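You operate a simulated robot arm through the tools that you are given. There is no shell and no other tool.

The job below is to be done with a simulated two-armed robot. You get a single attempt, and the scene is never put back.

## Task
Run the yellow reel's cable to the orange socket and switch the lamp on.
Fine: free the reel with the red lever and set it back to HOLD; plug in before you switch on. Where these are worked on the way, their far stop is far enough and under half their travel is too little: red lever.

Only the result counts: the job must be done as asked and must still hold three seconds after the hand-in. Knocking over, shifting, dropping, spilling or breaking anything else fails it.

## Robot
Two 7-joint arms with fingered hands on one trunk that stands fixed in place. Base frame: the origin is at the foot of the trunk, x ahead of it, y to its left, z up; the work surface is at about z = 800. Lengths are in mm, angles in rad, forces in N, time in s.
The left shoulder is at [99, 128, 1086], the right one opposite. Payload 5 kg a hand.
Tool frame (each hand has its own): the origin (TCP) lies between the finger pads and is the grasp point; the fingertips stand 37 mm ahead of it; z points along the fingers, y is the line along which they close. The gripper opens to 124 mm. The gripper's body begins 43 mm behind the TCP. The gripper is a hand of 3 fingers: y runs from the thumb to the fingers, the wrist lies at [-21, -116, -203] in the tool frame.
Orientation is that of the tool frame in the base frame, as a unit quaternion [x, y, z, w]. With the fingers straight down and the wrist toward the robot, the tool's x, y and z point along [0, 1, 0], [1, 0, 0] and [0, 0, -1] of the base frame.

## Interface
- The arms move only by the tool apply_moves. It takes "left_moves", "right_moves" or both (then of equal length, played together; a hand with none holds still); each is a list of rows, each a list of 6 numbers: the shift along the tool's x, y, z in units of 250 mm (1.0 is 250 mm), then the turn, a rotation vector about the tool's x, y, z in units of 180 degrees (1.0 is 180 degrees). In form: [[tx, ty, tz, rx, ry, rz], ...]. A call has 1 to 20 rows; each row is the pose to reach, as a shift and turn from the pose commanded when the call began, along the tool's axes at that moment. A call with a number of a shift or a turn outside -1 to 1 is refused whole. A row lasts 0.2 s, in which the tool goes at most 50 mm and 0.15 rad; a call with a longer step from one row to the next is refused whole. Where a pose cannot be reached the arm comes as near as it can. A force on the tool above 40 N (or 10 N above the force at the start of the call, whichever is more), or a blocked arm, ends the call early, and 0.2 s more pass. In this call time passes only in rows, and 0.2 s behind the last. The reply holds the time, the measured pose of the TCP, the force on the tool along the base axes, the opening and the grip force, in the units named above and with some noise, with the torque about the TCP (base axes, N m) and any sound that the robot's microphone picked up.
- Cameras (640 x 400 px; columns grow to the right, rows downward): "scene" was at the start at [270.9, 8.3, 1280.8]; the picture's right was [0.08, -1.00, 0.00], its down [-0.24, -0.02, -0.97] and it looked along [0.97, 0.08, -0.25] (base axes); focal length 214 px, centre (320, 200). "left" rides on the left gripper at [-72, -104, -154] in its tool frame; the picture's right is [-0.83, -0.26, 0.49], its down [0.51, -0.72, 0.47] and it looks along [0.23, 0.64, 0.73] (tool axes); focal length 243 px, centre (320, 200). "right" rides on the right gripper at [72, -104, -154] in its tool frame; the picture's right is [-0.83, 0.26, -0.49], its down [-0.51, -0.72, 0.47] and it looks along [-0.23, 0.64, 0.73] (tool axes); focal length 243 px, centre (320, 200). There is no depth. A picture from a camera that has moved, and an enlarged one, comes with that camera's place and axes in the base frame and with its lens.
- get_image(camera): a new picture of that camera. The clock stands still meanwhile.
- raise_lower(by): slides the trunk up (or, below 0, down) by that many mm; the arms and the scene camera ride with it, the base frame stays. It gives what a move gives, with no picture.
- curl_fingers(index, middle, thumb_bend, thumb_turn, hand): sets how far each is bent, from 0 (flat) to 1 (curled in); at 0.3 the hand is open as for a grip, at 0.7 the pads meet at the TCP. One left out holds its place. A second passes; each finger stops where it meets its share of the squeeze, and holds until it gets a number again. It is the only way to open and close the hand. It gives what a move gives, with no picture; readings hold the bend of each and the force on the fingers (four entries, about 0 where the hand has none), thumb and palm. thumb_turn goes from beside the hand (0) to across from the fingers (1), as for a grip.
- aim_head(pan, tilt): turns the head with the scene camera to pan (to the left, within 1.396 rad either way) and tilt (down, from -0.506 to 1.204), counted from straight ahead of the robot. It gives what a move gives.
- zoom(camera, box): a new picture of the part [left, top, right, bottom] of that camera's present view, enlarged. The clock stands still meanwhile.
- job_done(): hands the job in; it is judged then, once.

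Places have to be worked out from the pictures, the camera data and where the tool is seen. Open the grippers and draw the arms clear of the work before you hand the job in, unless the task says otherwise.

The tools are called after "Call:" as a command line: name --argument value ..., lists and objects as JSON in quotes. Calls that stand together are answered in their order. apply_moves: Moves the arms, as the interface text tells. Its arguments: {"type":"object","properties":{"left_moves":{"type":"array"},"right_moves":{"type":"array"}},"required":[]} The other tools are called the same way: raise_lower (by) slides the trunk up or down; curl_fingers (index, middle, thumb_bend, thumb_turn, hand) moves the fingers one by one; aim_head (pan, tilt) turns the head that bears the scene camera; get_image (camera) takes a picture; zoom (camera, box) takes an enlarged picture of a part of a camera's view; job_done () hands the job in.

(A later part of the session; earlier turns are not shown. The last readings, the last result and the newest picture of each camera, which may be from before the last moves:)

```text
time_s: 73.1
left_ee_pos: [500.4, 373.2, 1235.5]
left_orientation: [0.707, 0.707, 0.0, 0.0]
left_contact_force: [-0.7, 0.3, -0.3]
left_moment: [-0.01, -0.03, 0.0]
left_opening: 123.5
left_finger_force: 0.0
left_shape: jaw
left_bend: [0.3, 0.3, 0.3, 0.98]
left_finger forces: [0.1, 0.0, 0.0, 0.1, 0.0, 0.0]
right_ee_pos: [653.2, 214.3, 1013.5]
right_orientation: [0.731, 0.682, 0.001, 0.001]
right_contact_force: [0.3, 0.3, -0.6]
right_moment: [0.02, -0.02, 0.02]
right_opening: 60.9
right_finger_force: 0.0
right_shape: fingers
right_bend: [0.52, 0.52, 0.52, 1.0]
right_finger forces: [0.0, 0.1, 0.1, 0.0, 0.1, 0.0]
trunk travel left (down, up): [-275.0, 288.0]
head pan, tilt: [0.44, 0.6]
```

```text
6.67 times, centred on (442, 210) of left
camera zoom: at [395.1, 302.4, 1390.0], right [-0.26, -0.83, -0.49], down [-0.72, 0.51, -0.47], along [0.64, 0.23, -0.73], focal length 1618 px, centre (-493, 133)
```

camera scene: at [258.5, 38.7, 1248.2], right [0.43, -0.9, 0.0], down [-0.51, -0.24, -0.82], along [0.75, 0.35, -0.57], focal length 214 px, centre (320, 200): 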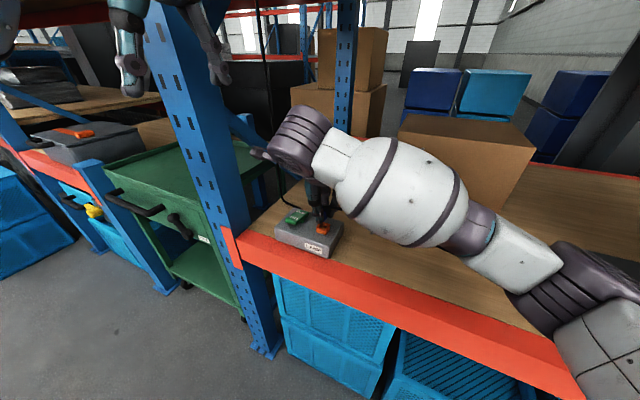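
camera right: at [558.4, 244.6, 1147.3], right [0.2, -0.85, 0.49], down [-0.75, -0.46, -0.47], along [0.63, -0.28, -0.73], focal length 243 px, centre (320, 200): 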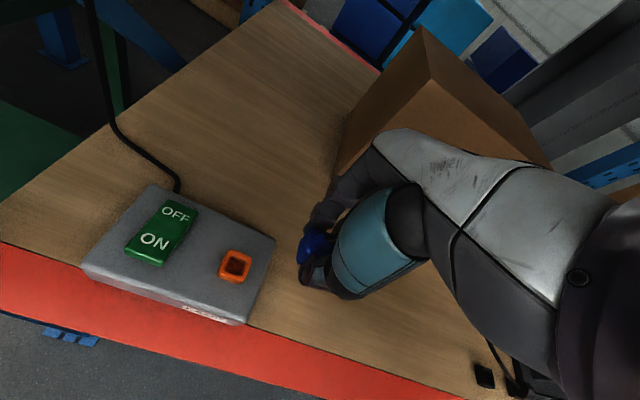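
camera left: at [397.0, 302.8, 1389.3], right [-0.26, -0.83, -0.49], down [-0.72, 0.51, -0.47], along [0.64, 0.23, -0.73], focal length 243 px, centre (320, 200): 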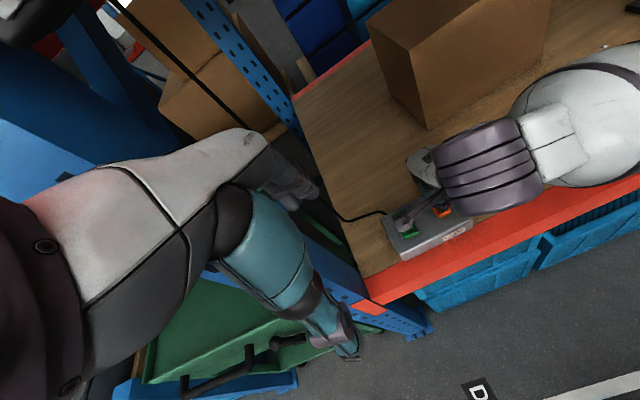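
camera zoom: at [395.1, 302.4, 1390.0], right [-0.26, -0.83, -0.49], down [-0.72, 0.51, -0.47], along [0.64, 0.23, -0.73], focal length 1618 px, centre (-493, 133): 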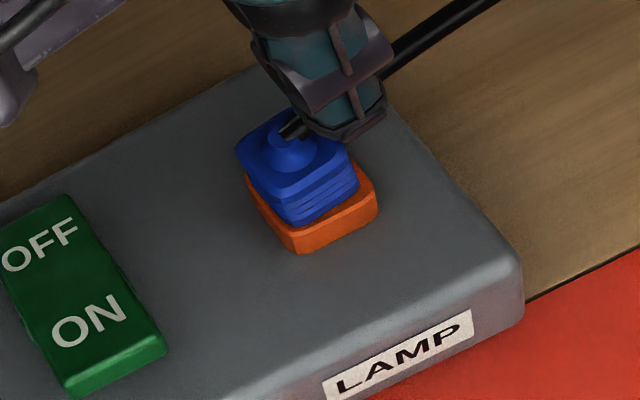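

There may be a hair of gap at the front-right of the shoulder. To be sure it's fully home, I'll close the fingers and press straight down on top of the plug.

Call:
curl_fingers --hand "right" --index 0.7 --middle 0.7 --thumb_bend 0.7

Call:
get_image --camera "right"

Call:
zoom --camera "scene" --box '[290, 140, 370, 240]'

```text
time_s: 74.1
left_ee_pos: [499.7, 375.3, 1236.8]
left_orientation: [0.707, 0.707, 0.0, -0.001]
left_contact_force: [0.6, 0.6, -0.6]
left_moment: [0.03, 0.0, -0.01]
left_opening: 123.7
left_finger_force: 0.0
left_shape: jaw
left_bend: [0.3, 0.3, 0.3, 0.98]
left_finger forces: [0.0, 0.0, 0.0, 0.0, 0.1, 0.0]
right_ee_pos: [653.9, 213.7, 1012.4]
right_orientation: [0.731, 0.682, 0.0, 0.001]
right_contact_force: [0.2, -0.2, -0.4]
right_moment: [-0.03, -0.01, 0.01]
right_opening: 7.4
right_finger_force: 0.1
right_shape: fingers
right_bend: [0.7, 0.7, 0.7, 1.0]
right_finger forces: [0.0, 0.0, 0.1, 0.0, 0.0, 0.0]
trunk travel left (down, up): [-275.0, 288.0]
head pan, tilt: [0.44, 0.6]
```

```text
taken
camera right: at [555.5, 293.6, 1165.3], right [0.2, -0.85, 0.49], down [-0.75, -0.46, -0.47], along [0.63, -0.28, -0.73], focal length 243 px, centre (320, 200)
```

right: 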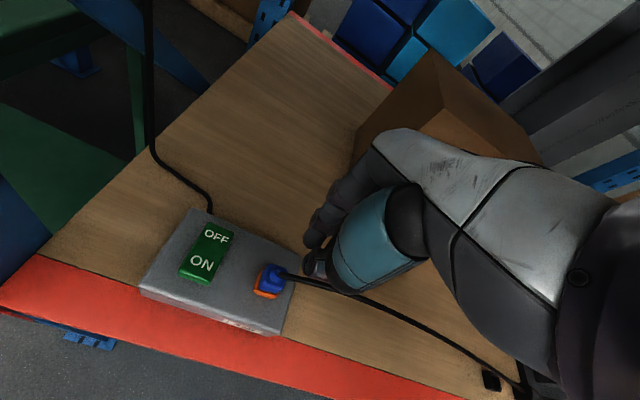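

```text
4.00 times, centred on (330, 190) of scene
camera zoom: at [257.7, 38.2, 1248.4], right [0.43, -0.9, 0.0], down [-0.51, -0.24, -0.83], along [0.75, 0.35, -0.56], focal length 858 px, centre (280, 240)
```

zoom: 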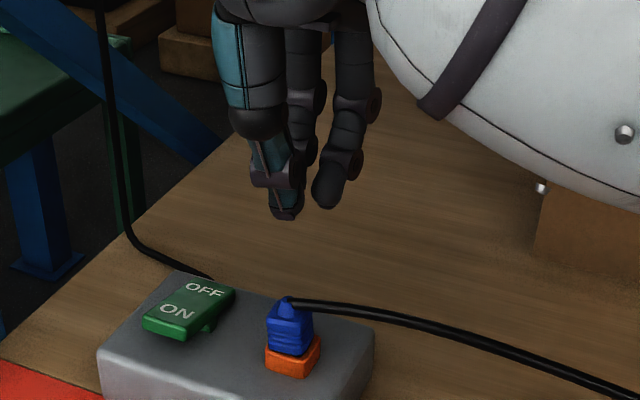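

The thumb and index tips meet about 6–7 mm to the +y side of the tool centre. I line that pair up over the plug's cone and come down to just above it.

Call:
apply_moves --right_moves '[[-0.012, 0.003, 0.08, 0, 0, 0], [-0.024, 0.004, 0.16, 0, 0, 0], [-0.024, 0.004, 0.23, 0, 0, 0]]'

Call:
zoom --camera "scene" --box '[300, 175, 350, 240]'

Call:
zoom --camera "right" --box '[265, 225, 345, 285]'

```text
time_s: 74.9
left_ee_pos: [500.3, 375.5, 1235.6]
left_orientation: [0.707, 0.707, -0.001, 0.0]
left_contact_force: [-0.2, -0.3, -0.4]
left_moment: [-0.01, 0.02, 0.01]
left_opening: 123.8
left_finger_force: 0.0
left_shape: jaw
left_bend: [0.3, 0.3, 0.3, 0.98]
left_finger forces: [0.0, 0.1, 0.1, 0.0, 0.0, 0.0]
right_ee_pos: [655.3, 208.0, 954.0]
right_orientation: [0.732, 0.682, 0.001, 0.002]
right_contact_force: [-0.5, -0.1, -0.1]
right_moment: [0.0, 0.02, 0.01]
right_opening: 7.5
right_finger_force: 0.0
right_shape: fingers
right_bend: [0.7, 0.7, 0.7, 1.0]
right_finger forces: [0.0, 0.0, 0.0, 0.1, 0.1, 0.0]
trunk travel left (down, up): [-275.0, 288.0]
head pan, tilt: [0.44, 0.6]
```

```text
6.15 times, centred on (325, 208) of scene
camera zoom: at [258.2, 38.3, 1248.3], right [0.43, -0.9, 0.0], down [-0.51, -0.24, -0.82], along [0.75, 0.35, -0.57], focal length 1320 px, centre (289, 154)
```

zoom: 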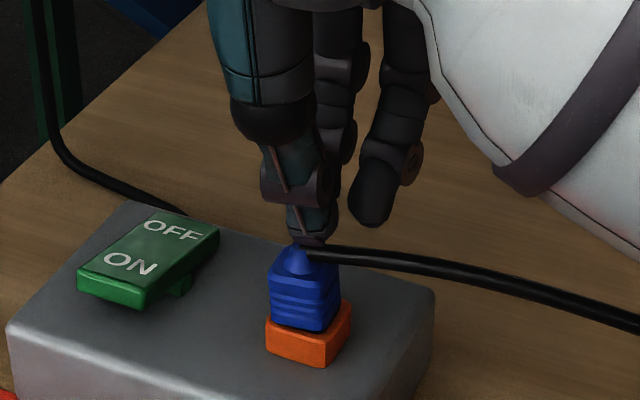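

```text
6.67 times, centred on (305, 255) of right
camera zoom: at [557.1, 288.1, 1107.2], right [0.2, -0.85, 0.49], down [-0.75, -0.46, -0.47], along [0.63, -0.28, -0.73], focal length 1618 px, centre (420, -167)
```

zoom: 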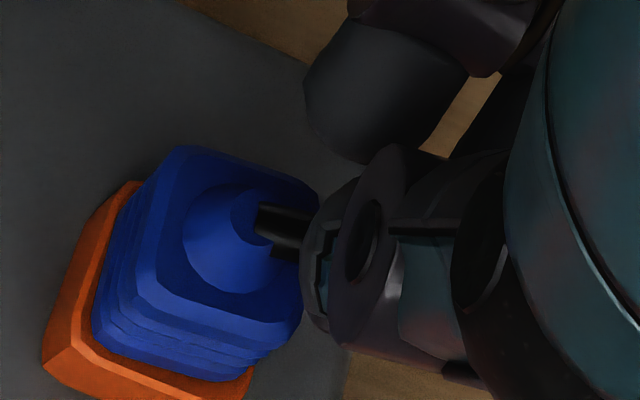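

Alignment needs about +4 mm in y. I adjust and press down in small rows until the force builds up.

Call:
apply_moves --right_moves '[[0.016, 0, 0.01, 0, 0, 0], [0.016, 0, 0.02, 0, 0, 0], [0.016, 0, 0.03, 0, 0, 0], [0.016, 0, 0.04, 0, 0, 0]]'

Call:
zoom --camera "scene" --box '[300, 175, 350, 240]'

Call:
zoom --camera "right" --box '[265, 225, 345, 285]'

```text
time_s: 75.9
left_ee_pos: [500.1, 374.1, 1236.4]
left_orientation: [0.707, 0.707, 0.0, 0.001]
left_contact_force: [-0.1, 0.8, -0.1]
left_moment: [0.0, 0.01, 0.0]
left_opening: 123.7
left_finger_force: 0.0
left_shape: jaw
left_bend: [0.3, 0.3, 0.3, 0.98]
left_finger forces: [0.1, 0.0, 0.0, 0.0, 0.0, 0.1]
right_ee_pos: [655.4, 212.5, 945.9]
right_orientation: [0.731, 0.682, 0.001, 0.001]
right_contact_force: [0.0, 0.5, -0.2]
right_moment: [0.01, 0.0, -0.04]
right_opening: 7.7
right_finger_force: 0.0
right_shape: fingers
right_bend: [0.7, 0.7, 0.7, 1.0]
right_finger forces: [0.0, 0.1, 0.0, 0.0, 0.0, 0.1]
trunk travel left (down, up): [-275.0, 288.0]
head pan, tilt: [0.44, 0.6]
```

```text
6.15 times, centred on (325, 208) of scene
camera zoom: at [258.0, 38.2, 1248.3], right [0.43, -0.9, 0.0], down [-0.51, -0.24, -0.82], along [0.75, 0.35, -0.57], focal length 1320 px, centre (289, 154)
```

zoom: 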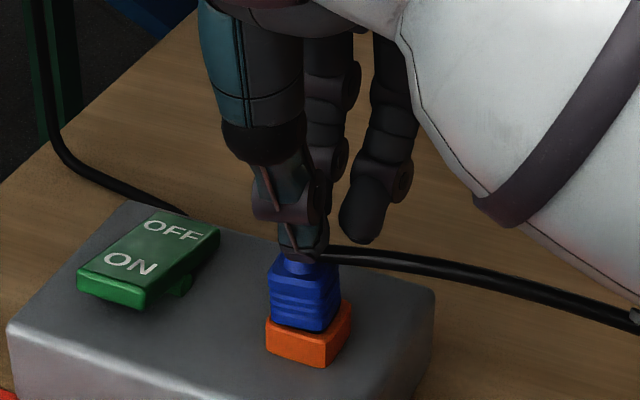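

```text
6.67 times, centred on (305, 255) of right
camera zoom: at [556.7, 291.8, 1097.5], right [0.2, -0.85, 0.49], down [-0.75, -0.46, -0.47], along [0.63, -0.28, -0.73], focal length 1618 px, centre (420, -167)
```

zoom: 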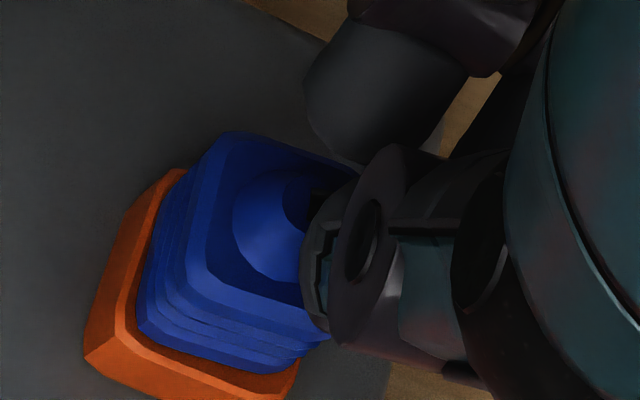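

No contact yet; the thumb tip is right above the cone. I continue down.

Call:
apply_moves --right_moves '[[0.004, 0, 0.008, 0, 0, 0], [0.004, 0, 0.016, 0, 0, 0], [0.004, 0, 0.024, 0, 0, 0], [0.004, 0, 0.032, 0, 0, 0]]'

Call:
zoom --camera "right" --box '[265, 225, 345, 285]'

```text
time_s: 76.9
left_ee_pos: [500.7, 375.3, 1235.2]
left_orientation: [0.707, 0.707, 0.0, 0.0]
left_contact_force: [-0.4, -0.1, 1.0]
left_moment: [-0.01, 0.0, 0.03]
left_opening: 123.8
left_finger_force: 0.0
left_shape: jaw
left_bend: [0.3, 0.3, 0.3, 0.98]
left_finger forces: [0.0, 0.1, 0.1, 0.0, 0.0, 0.0]
right_ee_pos: [654.5, 211.7, 937.7]
right_orientation: [0.731, 0.683, 0.001, 0.001]
right_contact_force: [-0.4, 0.6, 0.3]
right_moment: [-0.02, -0.03, -0.01]
right_opening: 8.0
right_finger_force: 0.1
right_shape: fingers
right_bend: [0.7, 0.7, 0.7, 1.0]
right_finger forces: [0.0, 0.0, 0.0, 0.0, 0.0, 0.0]
trunk travel left (down, up): [-275.0, 288.0]
head pan, tilt: [0.44, 0.6]
```

```text
6.67 times, centred on (305, 255) of right
camera zoom: at [556.8, 292.5, 1089.8], right [0.2, -0.85, 0.49], down [-0.75, -0.46, -0.47], along [0.63, -0.28, -0.73], focal length 1618 px, centre (420, -167)
```

zoom: 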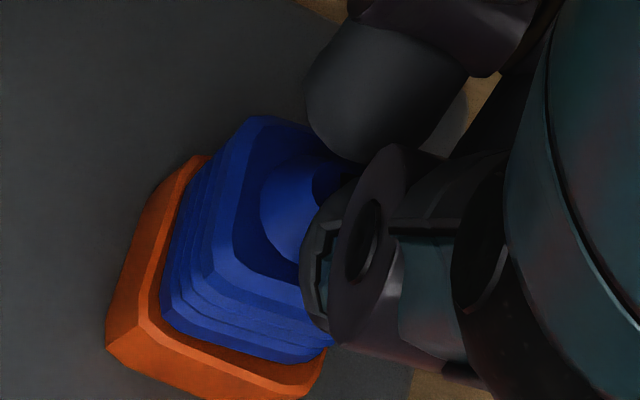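

Still no contact; the cone may be slipping into the 7 mm gap between the tips. I back up, close the tips completely, then press.

Call:
apply_moves --right_moves '[[0, 0, -0.03, 0, 0, 0], [0, 0, -0.06, 0, 0, 0]]'

Call:
curl_fingers --hand "right" --index 0.74 --middle 0.74 --thumb_bend 0.74

Call:
apply_moves --right_moves '[[0, 0, 0.02, 0, 0, 0], [0, 0, 0.04, 0, 0, 0], [0, 0, 0.05, 0, 0, 0], [0, 0, 0.06, 0, 0, 0], [0, 0, 0.068, 0, 0, 0]]'

Call:
zoom --camera "right" --box '[265, 225, 345, 285]'

Call:
zoom --camera "scene" --box '[300, 175, 350, 240]'

```text
time_s: 77.5
left_ee_pos: [501.2, 373.8, 1235.5]
left_orientation: [0.707, 0.707, 0.0, 0.0]
left_contact_force: [-0.4, -0.4, -0.6]
left_moment: [0.0, -0.02, 0.0]
left_opening: 123.5
left_finger_force: 0.0
left_shape: jaw
left_bend: [0.3, 0.3, 0.3, 0.98]
left_finger forces: [0.0, 0.0, 0.0, 0.0, 0.1, 0.1]
right_ee_pos: [654.3, 211.9, 952.3]
right_orientation: [0.731, 0.682, 0.001, 0.002]
right_contact_force: [0.8, 0.3, 0.9]
right_moment: [0.02, -0.01, -0.01]
right_opening: 7.7
right_finger_force: 0.0
right_shape: fingers
right_bend: [0.7, 0.7, 0.7, 1.0]
right_finger forces: [0.1, 0.1, 0.0, 0.0, 0.0, 0.0]
trunk travel left (down, up): [-275.0, 288.0]
head pan, tilt: [0.44, 0.6]
```

```text
time_s: 78.5
left_ee_pos: [500.7, 374.3, 1235.8]
left_orientation: [0.706, 0.708, 0.0, 0.0]
left_contact_force: [0.4, 0.3, 0.7]
left_moment: [-0.02, 0.0, 0.0]
left_opening: 123.5
left_finger_force: 0.1
left_shape: jaw
left_bend: [0.3, 0.3, 0.3, 0.98]
left_finger forces: [0.0, 0.0, 0.0, 0.0, 0.1, 0.0]
right_ee_pos: [655.3, 212.8, 952.7]
right_orientation: [0.731, 0.682, 0.001, 0.001]
right_contact_force: [0.2, 0.5, -0.3]
right_moment: [0.01, 0.01, 0.01]
right_opening: 0.8
right_finger_force: 0.0
right_shape: fingers
right_bend: [0.73, 0.74, 0.72, 1.0]
right_finger forces: [0.0, 0.1, 0.0, 0.0, 0.1, 0.0]
trunk travel left (down, up): [-275.0, 288.0]
head pan, tilt: [0.44, 0.6]
```

```text
time_s: 79.7
left_ee_pos: [500.4, 374.3, 1236.1]
left_orientation: [0.707, 0.707, 0.0, 0.0]
left_contact_force: [1.2, 0.1, 0.4]
left_moment: [0.01, 0.02, -0.02]
left_opening: 123.9
left_finger_force: 0.1
left_shape: jaw
left_bend: [0.3, 0.3, 0.3, 0.98]
left_finger forces: [0.0, 0.0, 0.0, 0.0, 0.1, 0.1]
right_ee_pos: [655.3, 211.8, 934.6]
right_orientation: [0.732, 0.681, 0.001, 0.002]
right_contact_force: [0.2, 0.5, -0.7]
right_moment: [0.03, -0.02, -0.01]
right_opening: 0.8
right_finger_force: 0.0
right_shape: fingers
right_bend: [0.73, 0.74, 0.72, 1.0]
right_finger forces: [0.0, 0.1, 0.1, 0.0, 0.0, 0.1]
trunk travel left (down, up): [-275.0, 288.0]
head pan, tilt: [0.44, 0.6]
```

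```text
6.67 times, centred on (305, 255) of right
camera zoom: at [556.8, 292.6, 1087.6], right [0.2, -0.85, 0.49], down [-0.75, -0.46, -0.47], along [0.63, -0.28, -0.73], focal length 1618 px, centre (420, -167)
```

zoom: 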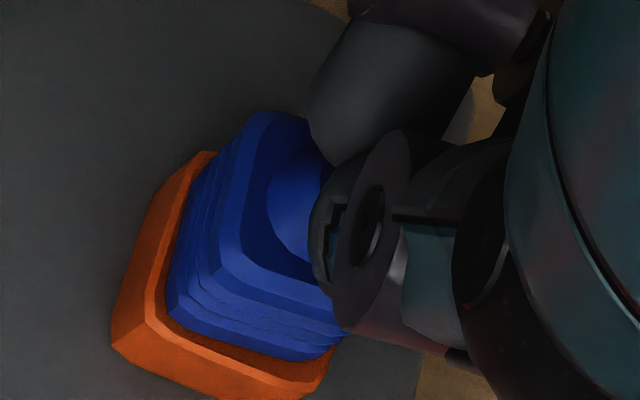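

```text
6.15 times, centred on (325, 208) of scene
camera zoom: at [257.8, 38.2, 1248.4], right [0.43, -0.9, 0.0], down [-0.51, -0.24, -0.83], along [0.75, 0.35, -0.56], focal length 1320 px, centre (289, 154)
```

zoom: 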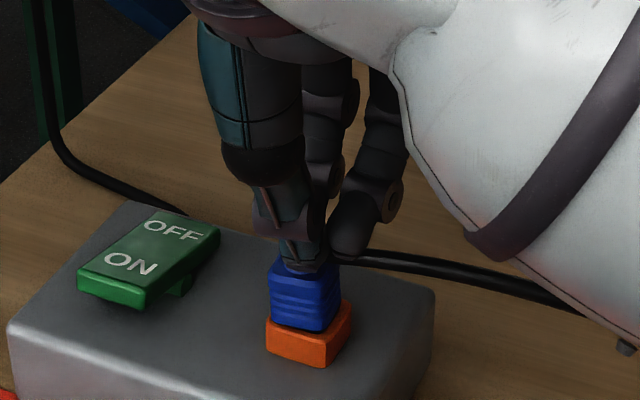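

No force yet. I continue lowering in 2 mm rows until it meets the cone.

Call:
apply_moves --right_moves '[[0.004, 0, 0.008, 0, 0, 0], [0.004, 0, 0.016, 0, 0, 0], [0.004, 0, 0.024, 0, 0, 0]]'

Call:
zoom --camera "right" --box '[265, 225, 345, 285]'

```text
time_s: 80.5
left_ee_pos: [500.1, 374.0, 1235.4]
left_orientation: [0.707, 0.707, 0.0, 0.0]
left_contact_force: [0.6, 0.4, -0.3]
left_moment: [0.01, -0.02, 0.0]
left_opening: 123.5
left_finger_force: 0.1
left_shape: jaw
left_bend: [0.3, 0.3, 0.3, 0.98]
left_finger forces: [0.1, 0.0, 0.0, 0.1, 0.0, 0.0]
right_ee_pos: [655.4, 213.4, 930.1]
right_orientation: [0.732, 0.681, 0.003, 0.001]
right_contact_force: [-0.4, 1.2, 6.1]
right_moment: [0.06, 0.11, 0.02]
right_opening: 1.0
right_finger_force: 7.1
right_shape: fingers
right_bend: [0.73, 0.74, 0.72, 1.0]
right_finger forces: [0.0, 0.0, 0.0, 0.1, 13.9, 0.0]
trunk travel left (down, up): [-275.0, 288.0]
head pan, tilt: [0.44, 0.6]
```

```text
6.67 times, centred on (305, 255) of right
camera zoom: at [556.3, 293.1, 1082.7], right [0.2, -0.85, 0.49], down [-0.75, -0.46, -0.48], along [0.63, -0.27, -0.73], focal length 1618 px, centre (420, -167)
```

zoom: 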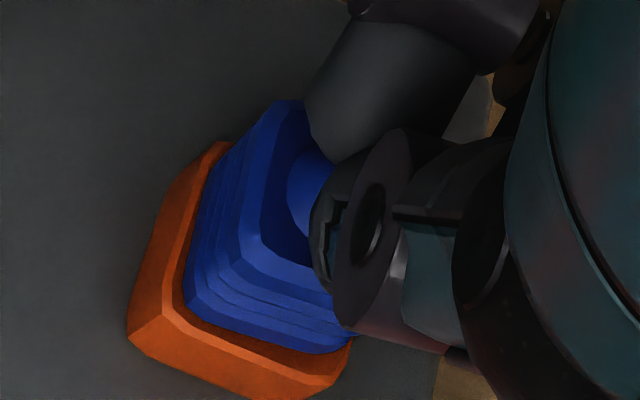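

Contact at z≈930 on the thumb tip. I press about 5 mm more of commanded travel to load it.

Call:
apply_moves --right_moves '[[0, 0, 0.008, 0, 0, 0], [0, 0, 0.016, 0, 0, 0], [0, 0, 0.022, 0, 0, 0]]'

Call:
zoom --camera "right" --box '[265, 225, 345, 285]'

Call:
zoom --camera "scene" --box '[308, 205, 340, 240]'

```text
time_s: 81.4
left_ee_pos: [499.8, 373.5, 1235.5]
left_orientation: [0.707, 0.707, 0.0, 0.0]
left_contact_force: [0.4, -0.6, -0.9]
left_moment: [0.0, 0.04, 0.02]
left_opening: 123.6
left_finger_force: 0.1
left_shape: jaw
left_bend: [0.3, 0.3, 0.3, 0.98]
left_finger forces: [0.1, 0.1, 0.0, 0.0, 0.1, 0.0]
right_ee_pos: [655.0, 213.7, 930.7]
right_orientation: [0.731, 0.683, 0.008, 0.002]
right_contact_force: [-6.3, -1.6, 25.7]
right_moment: [0.04, 0.55, 0.09]
right_opening: 1.2
right_finger_force: 17.1
right_shape: fingers
right_bend: [0.73, 0.74, 0.73, 1.0]
right_finger forces: [0.0, 0.1, 0.0, 0.1, 33.0, 0.1]
trunk travel left (down, up): [-275.0, 288.0]
head pan, tilt: [0.44, 0.6]
stopped in row 3 (right hand): the force on the tool passed its limit at 41 N (the readings are from after the stop); the commanded pose is now the measured one
```

```text
6.67 times, centred on (305, 255) of right
camera zoom: at [554.9, 293.1, 1082.2], right [0.2, -0.85, 0.49], down [-0.75, -0.45, -0.48], along [0.63, -0.27, -0.73], focal length 1618 px, centre (420, -167)
```

zoom: 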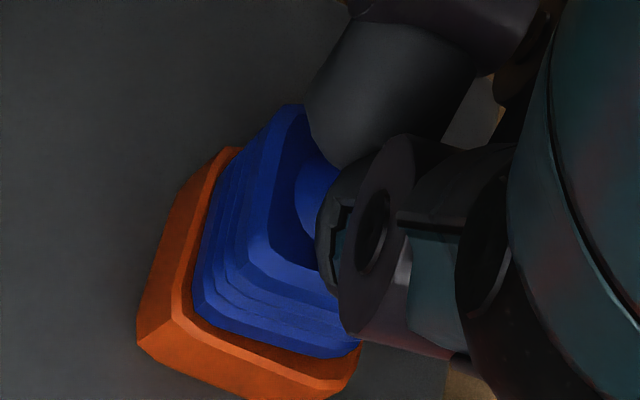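

```text
11.43 times, centred on (324, 222) of scene
camera zoom: at [256.7, 37.7, 1248.6], right [0.43, -0.9, 0.0], down [-0.51, -0.24, -0.83], along [0.75, 0.35, -0.56], focal length 2451 px, centre (274, -57)
```

zoom: 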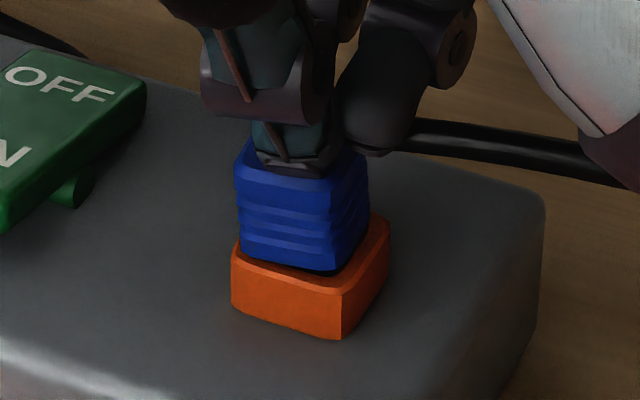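

41 N didn't move it at all: the plug is hard against its stop, fully seated. Next is the lever back to HOLD. I raise the right hand clear, re-open it, square its yaw and travel back to the lever's left side.

Call:
apply_moves --right_moves '[[0, 0, -0.06, 0, 0, 0], [0, 0, -0.16, 0, 0, 0], [0, 0, -0.28, 0, 0, -0.011], [0, 0, -0.4, 0, 0, -0.022]]'

Call:
curl_fingers --hand "right" --index 0.52 --middle 0.52 --thumb_bend 0.52

Call:
zoom --camera "scene" --box '[270, 165, 370, 255]'

```text
time_s: 82.4
left_ee_pos: [499.5, 375.0, 1235.0]
left_orientation: [0.708, 0.707, 0.0, 0.0]
left_contact_force: [-0.5, 0.6, 0.2]
left_moment: [-0.01, -0.01, 0.01]
left_opening: 123.6
left_finger_force: 0.0
left_shape: jaw
left_bend: [0.3, 0.3, 0.3, 0.98]
left_finger forces: [0.0, 0.1, 0.0, 0.0, 0.1, 0.0]
right_ee_pos: [653.8, 212.9, 1026.8]
right_orientation: [0.707, 0.707, 0.003, 0.001]
right_contact_force: [0.0, 0.1, -0.1]
right_moment: [0.02, 0.0, 0.02]
right_opening: 0.9
right_finger_force: 0.0
right_shape: fingers
right_bend: [0.73, 0.74, 0.73, 1.0]
right_finger forces: [0.0, 0.0, 0.1, 0.0, 0.1, 0.0]
trunk travel left (down, up): [-275.0, 288.0]
head pan, tilt: [0.44, 0.6]
```

```text
time_s: 83.4
left_ee_pos: [500.3, 374.0, 1235.7]
left_orientation: [0.706, 0.708, -0.001, 0.0]
left_contact_force: [0.5, 0.6, 0.5]
left_moment: [0.02, -0.01, -0.03]
left_opening: 124.0
left_finger_force: 0.0
left_shape: jaw
left_bend: [0.3, 0.3, 0.3, 0.98]
left_finger forces: [0.1, 0.1, 0.0, 0.1, 0.0, 0.0]
right_ee_pos: [654.5, 212.9, 1027.0]
right_orientation: [0.707, 0.707, 0.004, 0.001]
right_contact_force: [-0.1, 0.1, -0.3]
right_moment: [0.02, 0.01, 0.01]
right_opening: 60.6
right_finger_force: 0.0
right_shape: fingers
right_bend: [0.52, 0.52, 0.52, 1.0]
right_finger forces: [0.0, 0.1, 0.0, 0.0, 0.1, 0.0]
trunk travel left (down, up): [-275.0, 288.0]
head pan, tilt: [0.44, 0.6]
```

```text
4.44 times, centred on (320, 210) of scene
camera zoom: at [257.7, 38.2, 1248.4], right [0.43, -0.9, 0.0], down [-0.51, -0.24, -0.83], along [0.75, 0.35, -0.56], focal length 953 px, centre (320, 156)
```

zoom: 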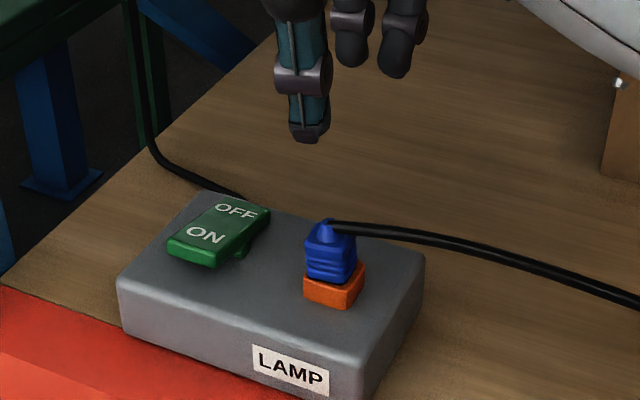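

The plug stays put. I move the right hand back toward the lever, staying at z≈1030.

Call:
apply_moves --right_moves '[[-0.16, -0.01, 0, 0, 0, 0], [-0.33, -0.02, 0, 0, 0, 0], [-0.5, -0.03, 0, 0, 0, 0], [-0.67, -0.04, 0, 0, 0, 0], [-0.84, -0.05, 0, 0, 0, 0], [-1.0, -0.06, 0, 0, 0, 0]]'

Call:
apply_moves --right_moves '[[-0.16, -0.01, -0.01, 0, 0, 0], [-0.33, -0.02, -0.02, 0, 0, 0], [-0.5, -0.03, -0.03, 0, 0, 0], [-0.67, -0.04, -0.04, 0, 0, 0], [-0.84, -0.05, -0.05, 0, 0, 0], [-1.0, -0.06, -0.06, 0, 0, 0]]'

Call:
aim_head --pan -0.7 --tilt 0.55

Call:
get_image --camera "scene"

Call:
get_image --camera "right"

```text
time_s: 84.8
left_ee_pos: [500.1, 371.9, 1235.7]
left_orientation: [0.707, 0.707, 0.0, -0.001]
left_contact_force: [-0.4, -0.8, 0.1]
left_moment: [0.06, 0.01, 0.03]
left_opening: 123.7
left_finger_force: 0.1
left_shape: jaw
left_bend: [0.3, 0.3, 0.3, 0.98]
left_finger forces: [0.0, 0.0, 0.0, 0.0, 0.1, 0.1]
right_ee_pos: [640.4, -38.9, 1026.3]
right_orientation: [0.707, 0.707, 0.005, 0.001]
right_contact_force: [0.2, 0.1, 0.8]
right_moment: [0.02, 0.0, -0.01]
right_opening: 60.7
right_finger_force: 0.0
right_shape: fingers
right_bend: [0.52, 0.52, 0.52, 1.0]
right_finger forces: [0.0, 0.0, 0.0, 0.0, 0.0, 0.0]
trunk travel left (down, up): [-275.0, 288.0]
head pan, tilt: [0.44, 0.6]
```

```text
time_s: 86.2
left_ee_pos: [500.6, 372.3, 1237.0]
left_orientation: [0.707, 0.707, 0.0, -0.001]
left_contact_force: [-0.7, -1.0, -0.3]
left_moment: [0.04, -0.03, 0.04]
left_opening: 123.9
left_finger_force: 0.1
left_shape: jaw
left_bend: [0.3, 0.3, 0.3, 0.98]
left_finger forces: [0.0, 0.0, 0.0, 0.0, 0.0, 0.1]
right_ee_pos: [625.7, -288.2, 1040.4]
right_orientation: [0.706, 0.708, 0.004, 0.002]
right_contact_force: [0.3, -0.1, -1.1]
right_moment: [0.03, 0.01, 0.03]
right_opening: 60.8
right_finger_force: 0.0
right_shape: fingers
right_bend: [0.52, 0.52, 0.52, 1.0]
right_finger forces: [0.0, 0.1, 0.0, 0.0, 0.1, 0.0]
trunk travel left (down, up): [-275.0, 288.0]
head pan, tilt: [0.44, 0.6]
```

```text
time_s: 87.5
left_ee_pos: [501.4, 374.1, 1235.1]
left_orientation: [0.707, 0.707, 0.0, 0.0]
left_contact_force: [0.2, -0.1, 0.3]
left_moment: [-0.01, 0.0, -0.01]
left_opening: 123.6
left_finger_force: 0.1
left_shape: jaw
left_bend: [0.3, 0.3, 0.3, 0.98]
left_finger forces: [0.0, 0.0, 0.0, 0.0, 0.0, 0.0]
right_ee_pos: [626.6, -285.8, 1039.7]
right_orientation: [0.707, 0.707, 0.004, 0.003]
right_contact_force: [-0.1, 0.1, 1.0]
right_moment: [0.03, 0.0, 0.01]
right_opening: 60.6
right_finger_force: 0.1
right_shape: fingers
right_bend: [0.52, 0.52, 0.52, 1.0]
right_finger forces: [0.0, 0.0, 0.1, 0.0, 0.0, 0.0]
trunk travel left (down, up): [-275.0, 288.0]
head pan, tilt: [-0.7, 0.55]
```

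```text
taken
camera scene: at [246.5, -57.3, 1252.9], right [-0.64, -0.77, 0.0], down [-0.4, 0.34, -0.85], along [0.65, -0.55, -0.52], focal length 214 px, centre (320, 200)
```

scene: 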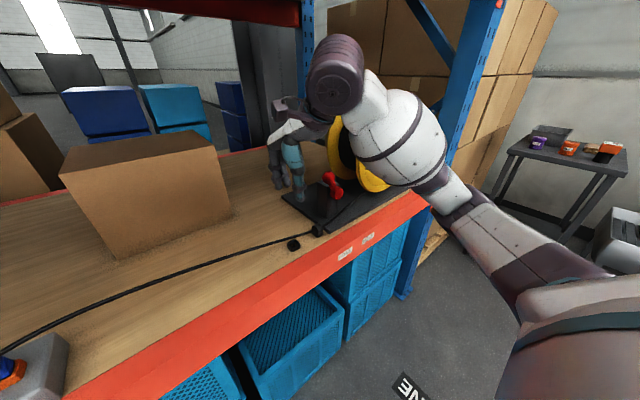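

```text
taken
camera right: at [522.3, -214.3, 1191.7], right [0.26, -0.83, 0.49], down [-0.72, -0.51, -0.48], along [0.65, -0.23, -0.73], focal length 243 px, centre (320, 200)
```

right: 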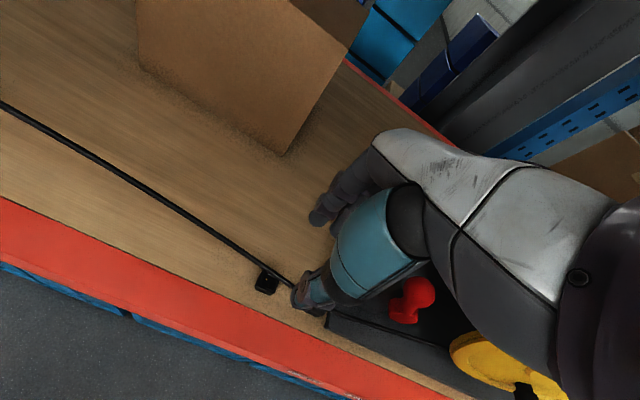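

The cable runs along the table to the guide. I zoom on the lever to confirm its present place.

Call:
zoom --camera "scene" --box '[270, 120, 400, 250]'

Call:
zoom --camera "right" --box '[360, 240, 500, 360]'

```text
3.08 times, centred on (335, 185) of scene
camera zoom: at [246.5, -57.3, 1252.9], right [-0.64, -0.77, 0.0], down [-0.4, 0.34, -0.85], along [0.65, -0.55, -0.52], focal length 660 px, centre (274, 246)
```

zoom: 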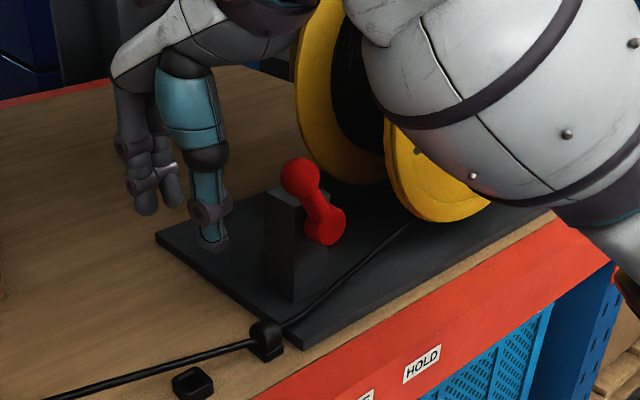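

```text
3.33 times, centred on (430, 300) of right
camera zoom: at [522.3, -214.3, 1191.7], right [0.26, -0.83, 0.49], down [-0.72, -0.51, -0.48], along [0.65, -0.23, -0.73], focal length 809 px, centre (-47, -133)
```

zoom: 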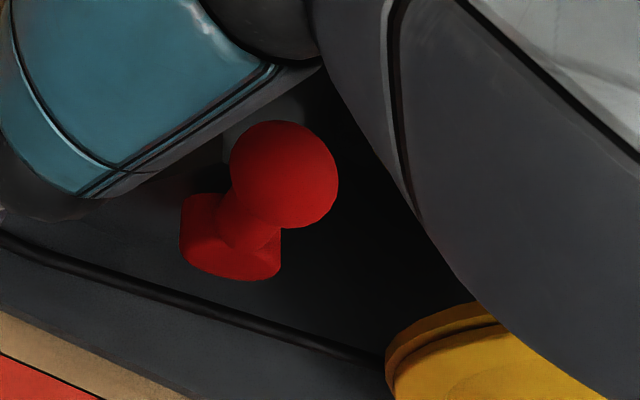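

The ball is at (664, -441, 981). With fingers pointing down I place the two fingers (x≈665) on its left side, about 10 mm clear, at z≈1006.

Call:
apply_moves --right_moves '[[-0.13, 0.0045, 0.0, 0, 0, 0], [-0.265, 0.009, 0.05, 0, 0, 0], [-0.397, 0.0136, 0.1, 0, 0, 0], [-0.397, 0.0136, 0.135, 0, 0, 0]]'

Call:
zoom --camera "scene" --box '[270, 120, 400, 250]'

Call:
get_image --camera "right"

```text
time_s: 88.5
left_ee_pos: [501.0, 374.9, 1235.5]
left_orientation: [0.708, 0.706, -0.001, -0.001]
left_contact_force: [-0.7, 1.0, 1.1]
left_moment: [0.0, 0.03, -0.01]
left_opening: 123.9
left_finger_force: 0.0
left_shape: jaw
left_bend: [0.3, 0.3, 0.3, 0.98]
left_finger forces: [0.0, 0.0, 0.1, 0.1, 0.0, 0.0]
right_ee_pos: [629.3, -386.1, 1005.6]
right_orientation: [0.707, 0.707, 0.004, 0.002]
right_contact_force: [-0.7, -0.7, -0.4]
right_moment: [-0.01, 0.01, -0.03]
right_opening: 60.7
right_finger_force: 0.1
right_shape: fingers
right_bend: [0.52, 0.52, 0.52, 1.0]
right_finger forces: [0.1, 0.0, 0.1, 0.0, 0.0, 0.0]
trunk travel left (down, up): [-275.0, 288.0]
head pan, tilt: [-0.7, 0.55]
```

```text
3.08 times, centred on (335, 185) of scene
camera zoom: at [246.9, -57.0, 1252.8], right [-0.64, -0.76, 0.0], down [-0.4, 0.34, -0.85], along [0.65, -0.55, -0.52], focal length 660 px, centre (274, 246)
```

zoom: 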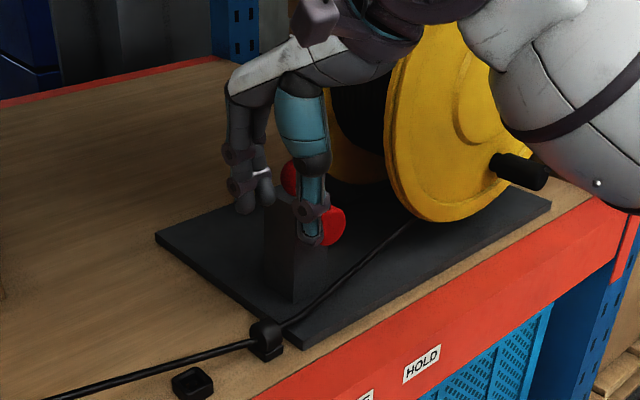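

```text
taken
camera right: at [524.8, -313.6, 1157.3], right [0.26, -0.83, 0.49], down [-0.72, -0.51, -0.48], along [0.65, -0.23, -0.73], focal length 243 px, centre (320, 200)
```

right: 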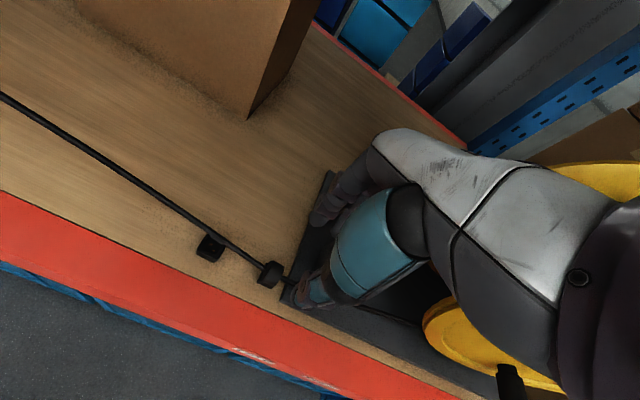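

Positioned left of the lever with clear space to the flange. I sweep right (-y) in 10 mm rows to carry the lever toward HOLD.

Call:
apply_moves --right_moves '[[-0.04, 0, 0, 0, 0, 0], [-0.08, 0, 0, 0, 0, 0], [-0.12, 0, -0.01, 0, 0, 0], [-0.16, 0, -0.02, 0, 0, 0], [-0.2, 0, -0.03, 0, 0, 0], [-0.24, 0, -0.03, 0, 0, 0], [-0.28, 0, -0.02, 0, 0, 0]]'

Call:
zoom --camera "scene" --box '[270, 120, 400, 250]'

Call:
get_image --camera "right"

```text
time_s: 90.1
left_ee_pos: [500.6, 373.9, 1236.0]
left_orientation: [0.707, 0.707, 0.0, 0.0]
left_contact_force: [-0.1, -1.1, 0.2]
left_moment: [-0.01, -0.01, -0.01]
left_opening: 123.8
left_finger_force: 0.1
left_shape: jaw
left_bend: [0.3, 0.3, 0.3, 0.98]
left_finger forces: [0.1, 0.0, 0.0, 0.0, 0.0, 0.1]
right_ee_pos: [627.9, -456.6, 1011.4]
right_orientation: [0.707, 0.707, 0.003, 0.001]
right_contact_force: [0.5, 0.2, -0.6]
right_moment: [0.01, 0.0, -0.03]
right_opening: 61.0
right_finger_force: 0.1
right_shape: fingers
right_bend: [0.52, 0.52, 0.52, 1.0]
right_finger forces: [0.0, 0.1, 0.1, 0.0, 0.0, 0.0]
trunk travel left (down, up): [-275.0, 288.0]
head pan, tilt: [-0.7, 0.55]
```

```text
3.08 times, centred on (335, 185) of scene
camera zoom: at [246.3, -57.4, 1252.9], right [-0.64, -0.77, 0.0], down [-0.4, 0.34, -0.85], along [0.65, -0.55, -0.52], focal length 660 px, centre (274, 246)
```

zoom: 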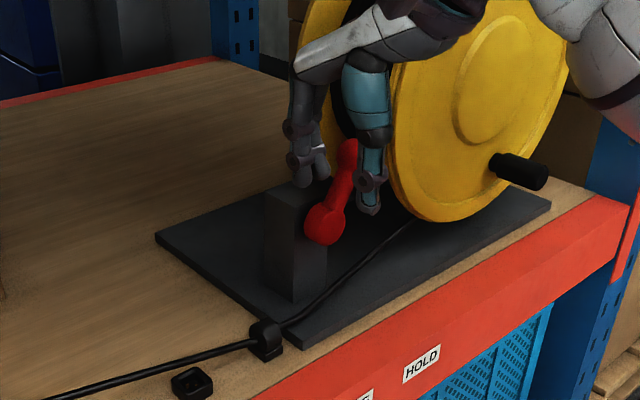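

```text
taken
camera right: at [524.2, -383.3, 1162.2], right [0.26, -0.83, 0.49], down [-0.72, -0.51, -0.48], along [0.65, -0.23, -0.73], focal length 243 px, centre (320, 200)
```

right: 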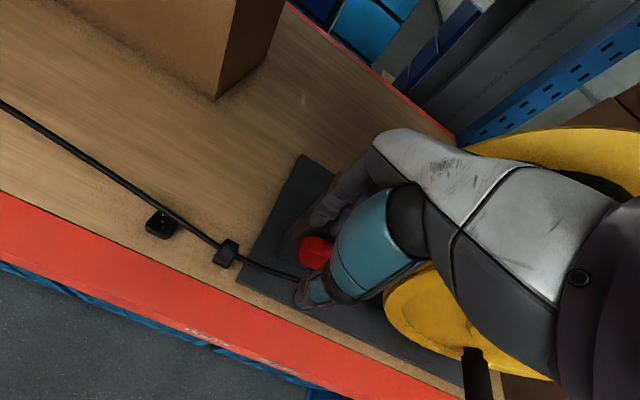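

The lever now leans toward HOLD, with nearly no resistance. I continue another ~25 mm to its stop.

Call:
apply_moves --right_moves '[[-0.036, 0, 0.01, 0, 0, 0], [-0.072, 0, 0.02, 0, 0, 0], [-0.1, 0, 0.025, 0, 0, 0], [-0.116, 0, 0.025, 0, 0, 0]]'

Call:
zoom --camera "scene" --box '[270, 120, 400, 250]'

```text
time_s: 91.1
left_ee_pos: [500.4, 378.2, 1235.0]
left_orientation: [0.708, 0.707, -0.001, 0.0]
left_contact_force: [0.0, -0.2, 0.7]
left_moment: [-0.01, 0.03, 0.01]
left_opening: 123.9
left_finger_force: 0.0
left_shape: jaw
left_bend: [0.3, 0.3, 0.3, 0.98]
left_finger forces: [0.0, 0.0, 0.1, 0.0, 0.0, 0.0]
right_ee_pos: [627.6, -480.7, 1003.9]
right_orientation: [0.707, 0.707, 0.004, 0.002]
right_contact_force: [-2.7, 22.7, 5.2]
right_moment: [0.94, -0.12, 0.87]
right_opening: 60.7
right_finger_force: 12.1
right_shape: fingers
right_bend: [0.52, 0.52, 0.52, 1.0]
right_finger forces: [0.0, 23.3, 0.1, 0.0, 0.0, 0.0]
trunk travel left (down, up): [-275.0, 288.0]
head pan, tilt: [-0.7, 0.55]
```

```text
3.08 times, centred on (335, 185) of scene
camera zoom: at [245.7, -54.4, 1253.2], right [-0.64, -0.77, 0.0], down [-0.4, 0.33, -0.85], along [0.65, -0.55, -0.52], focal length 660 px, centre (274, 246)
```

zoom: 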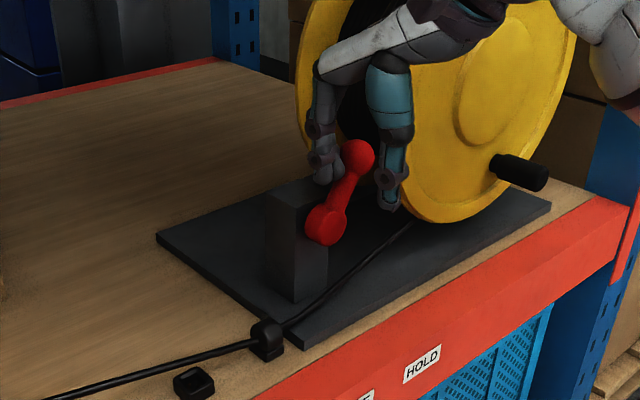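

23 N against the fingers: the lever is at its HOLD stop. I back away to the left and up, then verify that it stays.

Call:
apply_moves --right_moves '[[0.06, 0, 0, 0, 0, 0], [0.14, 0, -0.02, 0, 0, 0], [0.24, 0, -0.12, 0, 0, 0], [0.36, -0.03, -0.22, 0, 0, 0], [0.5, -0.1, -0.3, 0, 0, 0], [0.64, -0.16, -0.36, 0, 0, 0]]'

Call:
get_image --camera "scene"

Call:
zoom --camera "scene" --box '[270, 120, 400, 250]'

```text
time_s: 92.5
left_ee_pos: [500.6, 375.8, 1235.5]
left_orientation: [0.707, 0.708, -0.001, 0.0]
left_contact_force: [0.4, 0.8, 0.6]
left_moment: [-0.05, 0.0, -0.01]
left_opening: 123.7
left_finger_force: 0.0
left_shape: jaw
left_bend: [0.3, 0.3, 0.3, 0.98]
left_finger forces: [0.0, 0.0, 0.0, 0.0, 0.1, 0.0]
right_ee_pos: [588.3, -323.5, 1095.4]
right_orientation: [0.707, 0.707, 0.003, 0.002]
right_contact_force: [-0.2, 0.7, -0.4]
right_moment: [-0.04, 0.01, -0.02]
right_opening: 60.9
right_finger_force: 0.0
right_shape: fingers
right_bend: [0.52, 0.52, 0.52, 1.0]
right_finger forces: [0.0, 0.0, 0.1, 0.0, 0.1, 0.1]
trunk travel left (down, up): [-275.0, 288.0]
head pan, tilt: [-0.7, 0.55]
```

```text
taken
camera scene: at [247.2, -56.2, 1252.8], right [-0.64, -0.76, 0.0], down [-0.4, 0.34, -0.85], along [0.65, -0.55, -0.52], focal length 214 px, centre (320, 200)
```

scene: 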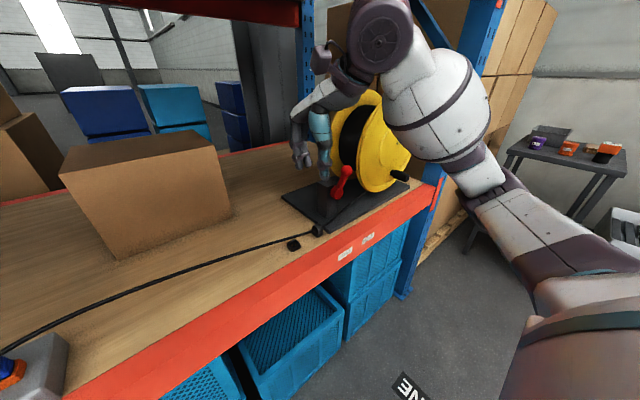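

```text
3.08 times, centred on (335, 185) of scene
camera zoom: at [247.2, -56.2, 1252.8], right [-0.64, -0.76, 0.0], down [-0.4, 0.34, -0.85], along [0.65, -0.55, -0.52], focal length 660 px, centre (274, 246)
```

zoom: 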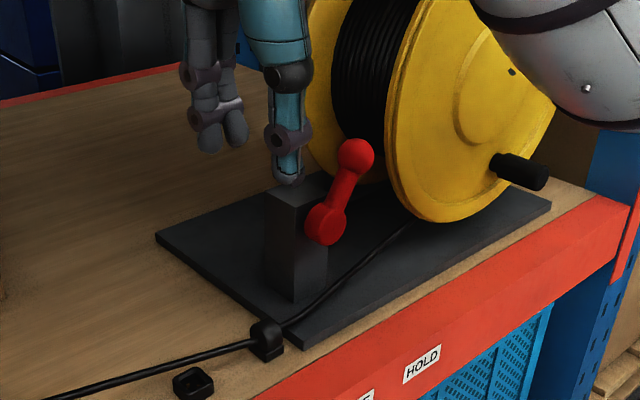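

The lever stays at HOLD (ball back at y≈-519). Now the switch: its ON end (front) stands raised near (637, 298). I set the left fingers nearly straight and bring the left hand above that end.

Call:
curl_fingers --hand "left" --index 0.52 --middle 0.52 --thumb_bend 0.52

Call:
apply_moves --left_moves '[[-0.16, 0, 0.08, 0, 0, 0], [-0.3, 0, 0.2, 0, 0, 0], [-0.3, 0.08, 0.38, 0, 0, 0], [-0.3, 0.18, 0.54, 0, 0, 0], [-0.3, 0.28, 0.7, 0, 0, 0], [-0.3, 0.36, 0.86, 0, 0, 0], [-0.3, 0.41, 1.0, 0, 0, 0]]'

Call:
aim_head --pan 0.5 --tilt 0.65

Call:
get_image --camera "scene"

Call:
get_image --camera "left"

```text
time_s: 93.5
left_ee_pos: [500.2, 375.0, 1236.2]
left_orientation: [0.707, 0.707, -0.001, 0.0]
left_contact_force: [-0.4, -0.9, 0.4]
left_moment: [0.02, -0.03, -0.02]
left_opening: 62.2
left_finger_force: 0.1
left_shape: fingers
left_bend: [0.52, 0.52, 0.52, 0.98]
left_finger forces: [0.0, 0.1, 0.0, 0.1, 0.0, 0.0]
right_ee_pos: [588.1, -324.4, 1095.0]
right_orientation: [0.707, 0.707, 0.004, 0.001]
right_contact_force: [-0.6, 0.4, 0.3]
right_moment: [0.0, 0.0, -0.03]
right_opening: 60.8
right_finger_force: 0.1
right_shape: fingers
right_bend: [0.52, 0.52, 0.52, 1.0]
right_finger forces: [0.0, 0.0, 0.0, 0.0, 0.0, 0.0]
trunk travel left (down, up): [-275.0, 288.0]
head pan, tilt: [-0.7, 0.55]
```

```text
time_s: 95.1
left_ee_pos: [604.8, 300.6, 985.2]
left_orientation: [0.707, 0.707, 0.0, 0.0]
left_contact_force: [1.3, 0.5, 0.3]
left_moment: [-0.03, 0.02, -0.02]
left_opening: 61.9
left_finger_force: 0.1
left_shape: fingers
left_bend: [0.52, 0.52, 0.52, 0.98]
left_finger forces: [0.1, 0.0, 0.0, 0.0, 0.1, 0.0]
right_ee_pos: [588.4, -324.4, 1094.9]
right_orientation: [0.707, 0.707, 0.003, 0.001]
right_contact_force: [-1.1, 0.0, -0.1]
right_moment: [-0.05, -0.01, -0.02]
right_opening: 60.6
right_finger_force: 0.1
right_shape: fingers
right_bend: [0.52, 0.52, 0.52, 1.0]
right_finger forces: [0.0, 0.1, 0.0, 0.0, 0.0, 0.1]
trunk travel left (down, up): [-275.0, 288.0]
head pan, tilt: [-0.7, 0.55]
```

```text
time_s: 96.5
left_ee_pos: [602.8, 300.4, 986.1]
left_orientation: [0.707, 0.707, -0.001, 0.0]
left_contact_force: [0.2, 0.9, 1.3]
left_moment: [-0.02, -0.01, 0.0]
left_opening: 61.8
left_finger_force: 0.0
left_shape: fingers
left_bend: [0.52, 0.52, 0.52, 0.98]
left_finger forces: [0.0, 0.1, 0.0, 0.0, 0.1, 0.0]
right_ee_pos: [588.7, -324.9, 1094.4]
right_orientation: [0.707, 0.707, 0.004, 0.001]
right_contact_force: [0.5, -0.2, -0.4]
right_moment: [0.04, 0.0, 0.0]
right_opening: 60.8
right_finger_force: 0.1
right_shape: fingers
right_bend: [0.52, 0.52, 0.52, 1.0]
right_finger forces: [0.1, 0.1, 0.0, 0.0, 0.1, 0.0]
trunk travel left (down, up): [-275.0, 288.0]
head pan, tilt: [0.499, 0.649]
```

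```text
taken
camera scene: at [254.1, 42.1, 1244.1], right [0.48, -0.88, 0.0], down [-0.53, -0.29, -0.8], along [0.7, 0.38, -0.6], focal length 214 px, centre (320, 200)
```

scene: 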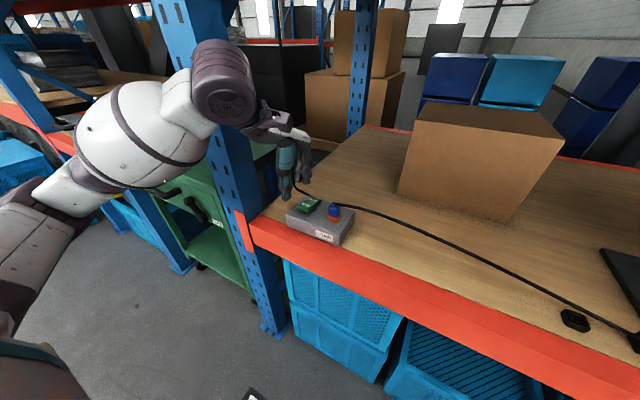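

```text
taken
camera left: at [498.5, 227.8, 1140.5], right [-0.26, -0.83, -0.49], down [-0.72, 0.51, -0.47], along [0.64, 0.23, -0.73], focal length 243 px, centre (320, 200)
```

left: 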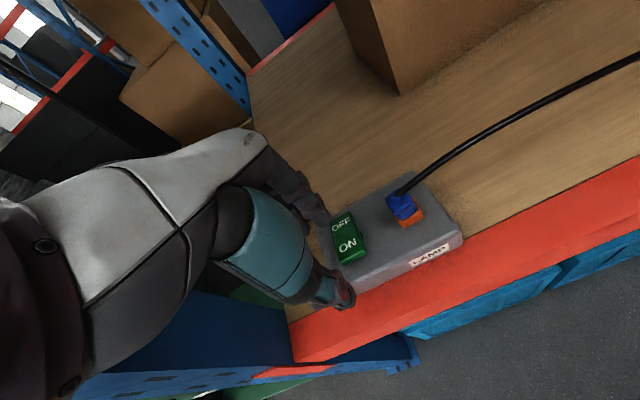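

The left hand is above the switch area. I zoom to see the rocker's raised end versus the fingertips.

Call:
zoom --camera "left" --box '[280, 180, 400, 300]'

Call:
zoom --camera "scene" --box '[260, 120, 370, 250]'

```text
3.33 times, centred on (340, 240) of left
camera zoom: at [498.5, 227.8, 1140.5], right [-0.26, -0.83, -0.49], down [-0.72, 0.51, -0.47], along [0.64, 0.23, -0.73], focal length 809 px, centre (253, 67)
```

zoom: 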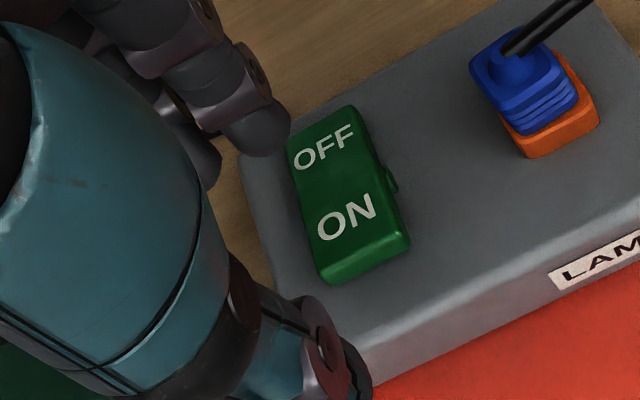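

```text
3.08 times, centred on (315, 185) of scene
camera zoom: at [254.1, 42.1, 1244.1], right [0.48, -0.88, 0.0], down [-0.53, -0.29, -0.8], along [0.7, 0.38, -0.6], focal length 660 px, centre (335, 246)
```

zoom: 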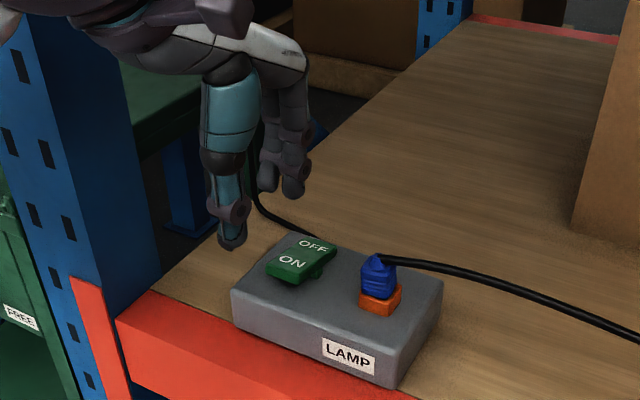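

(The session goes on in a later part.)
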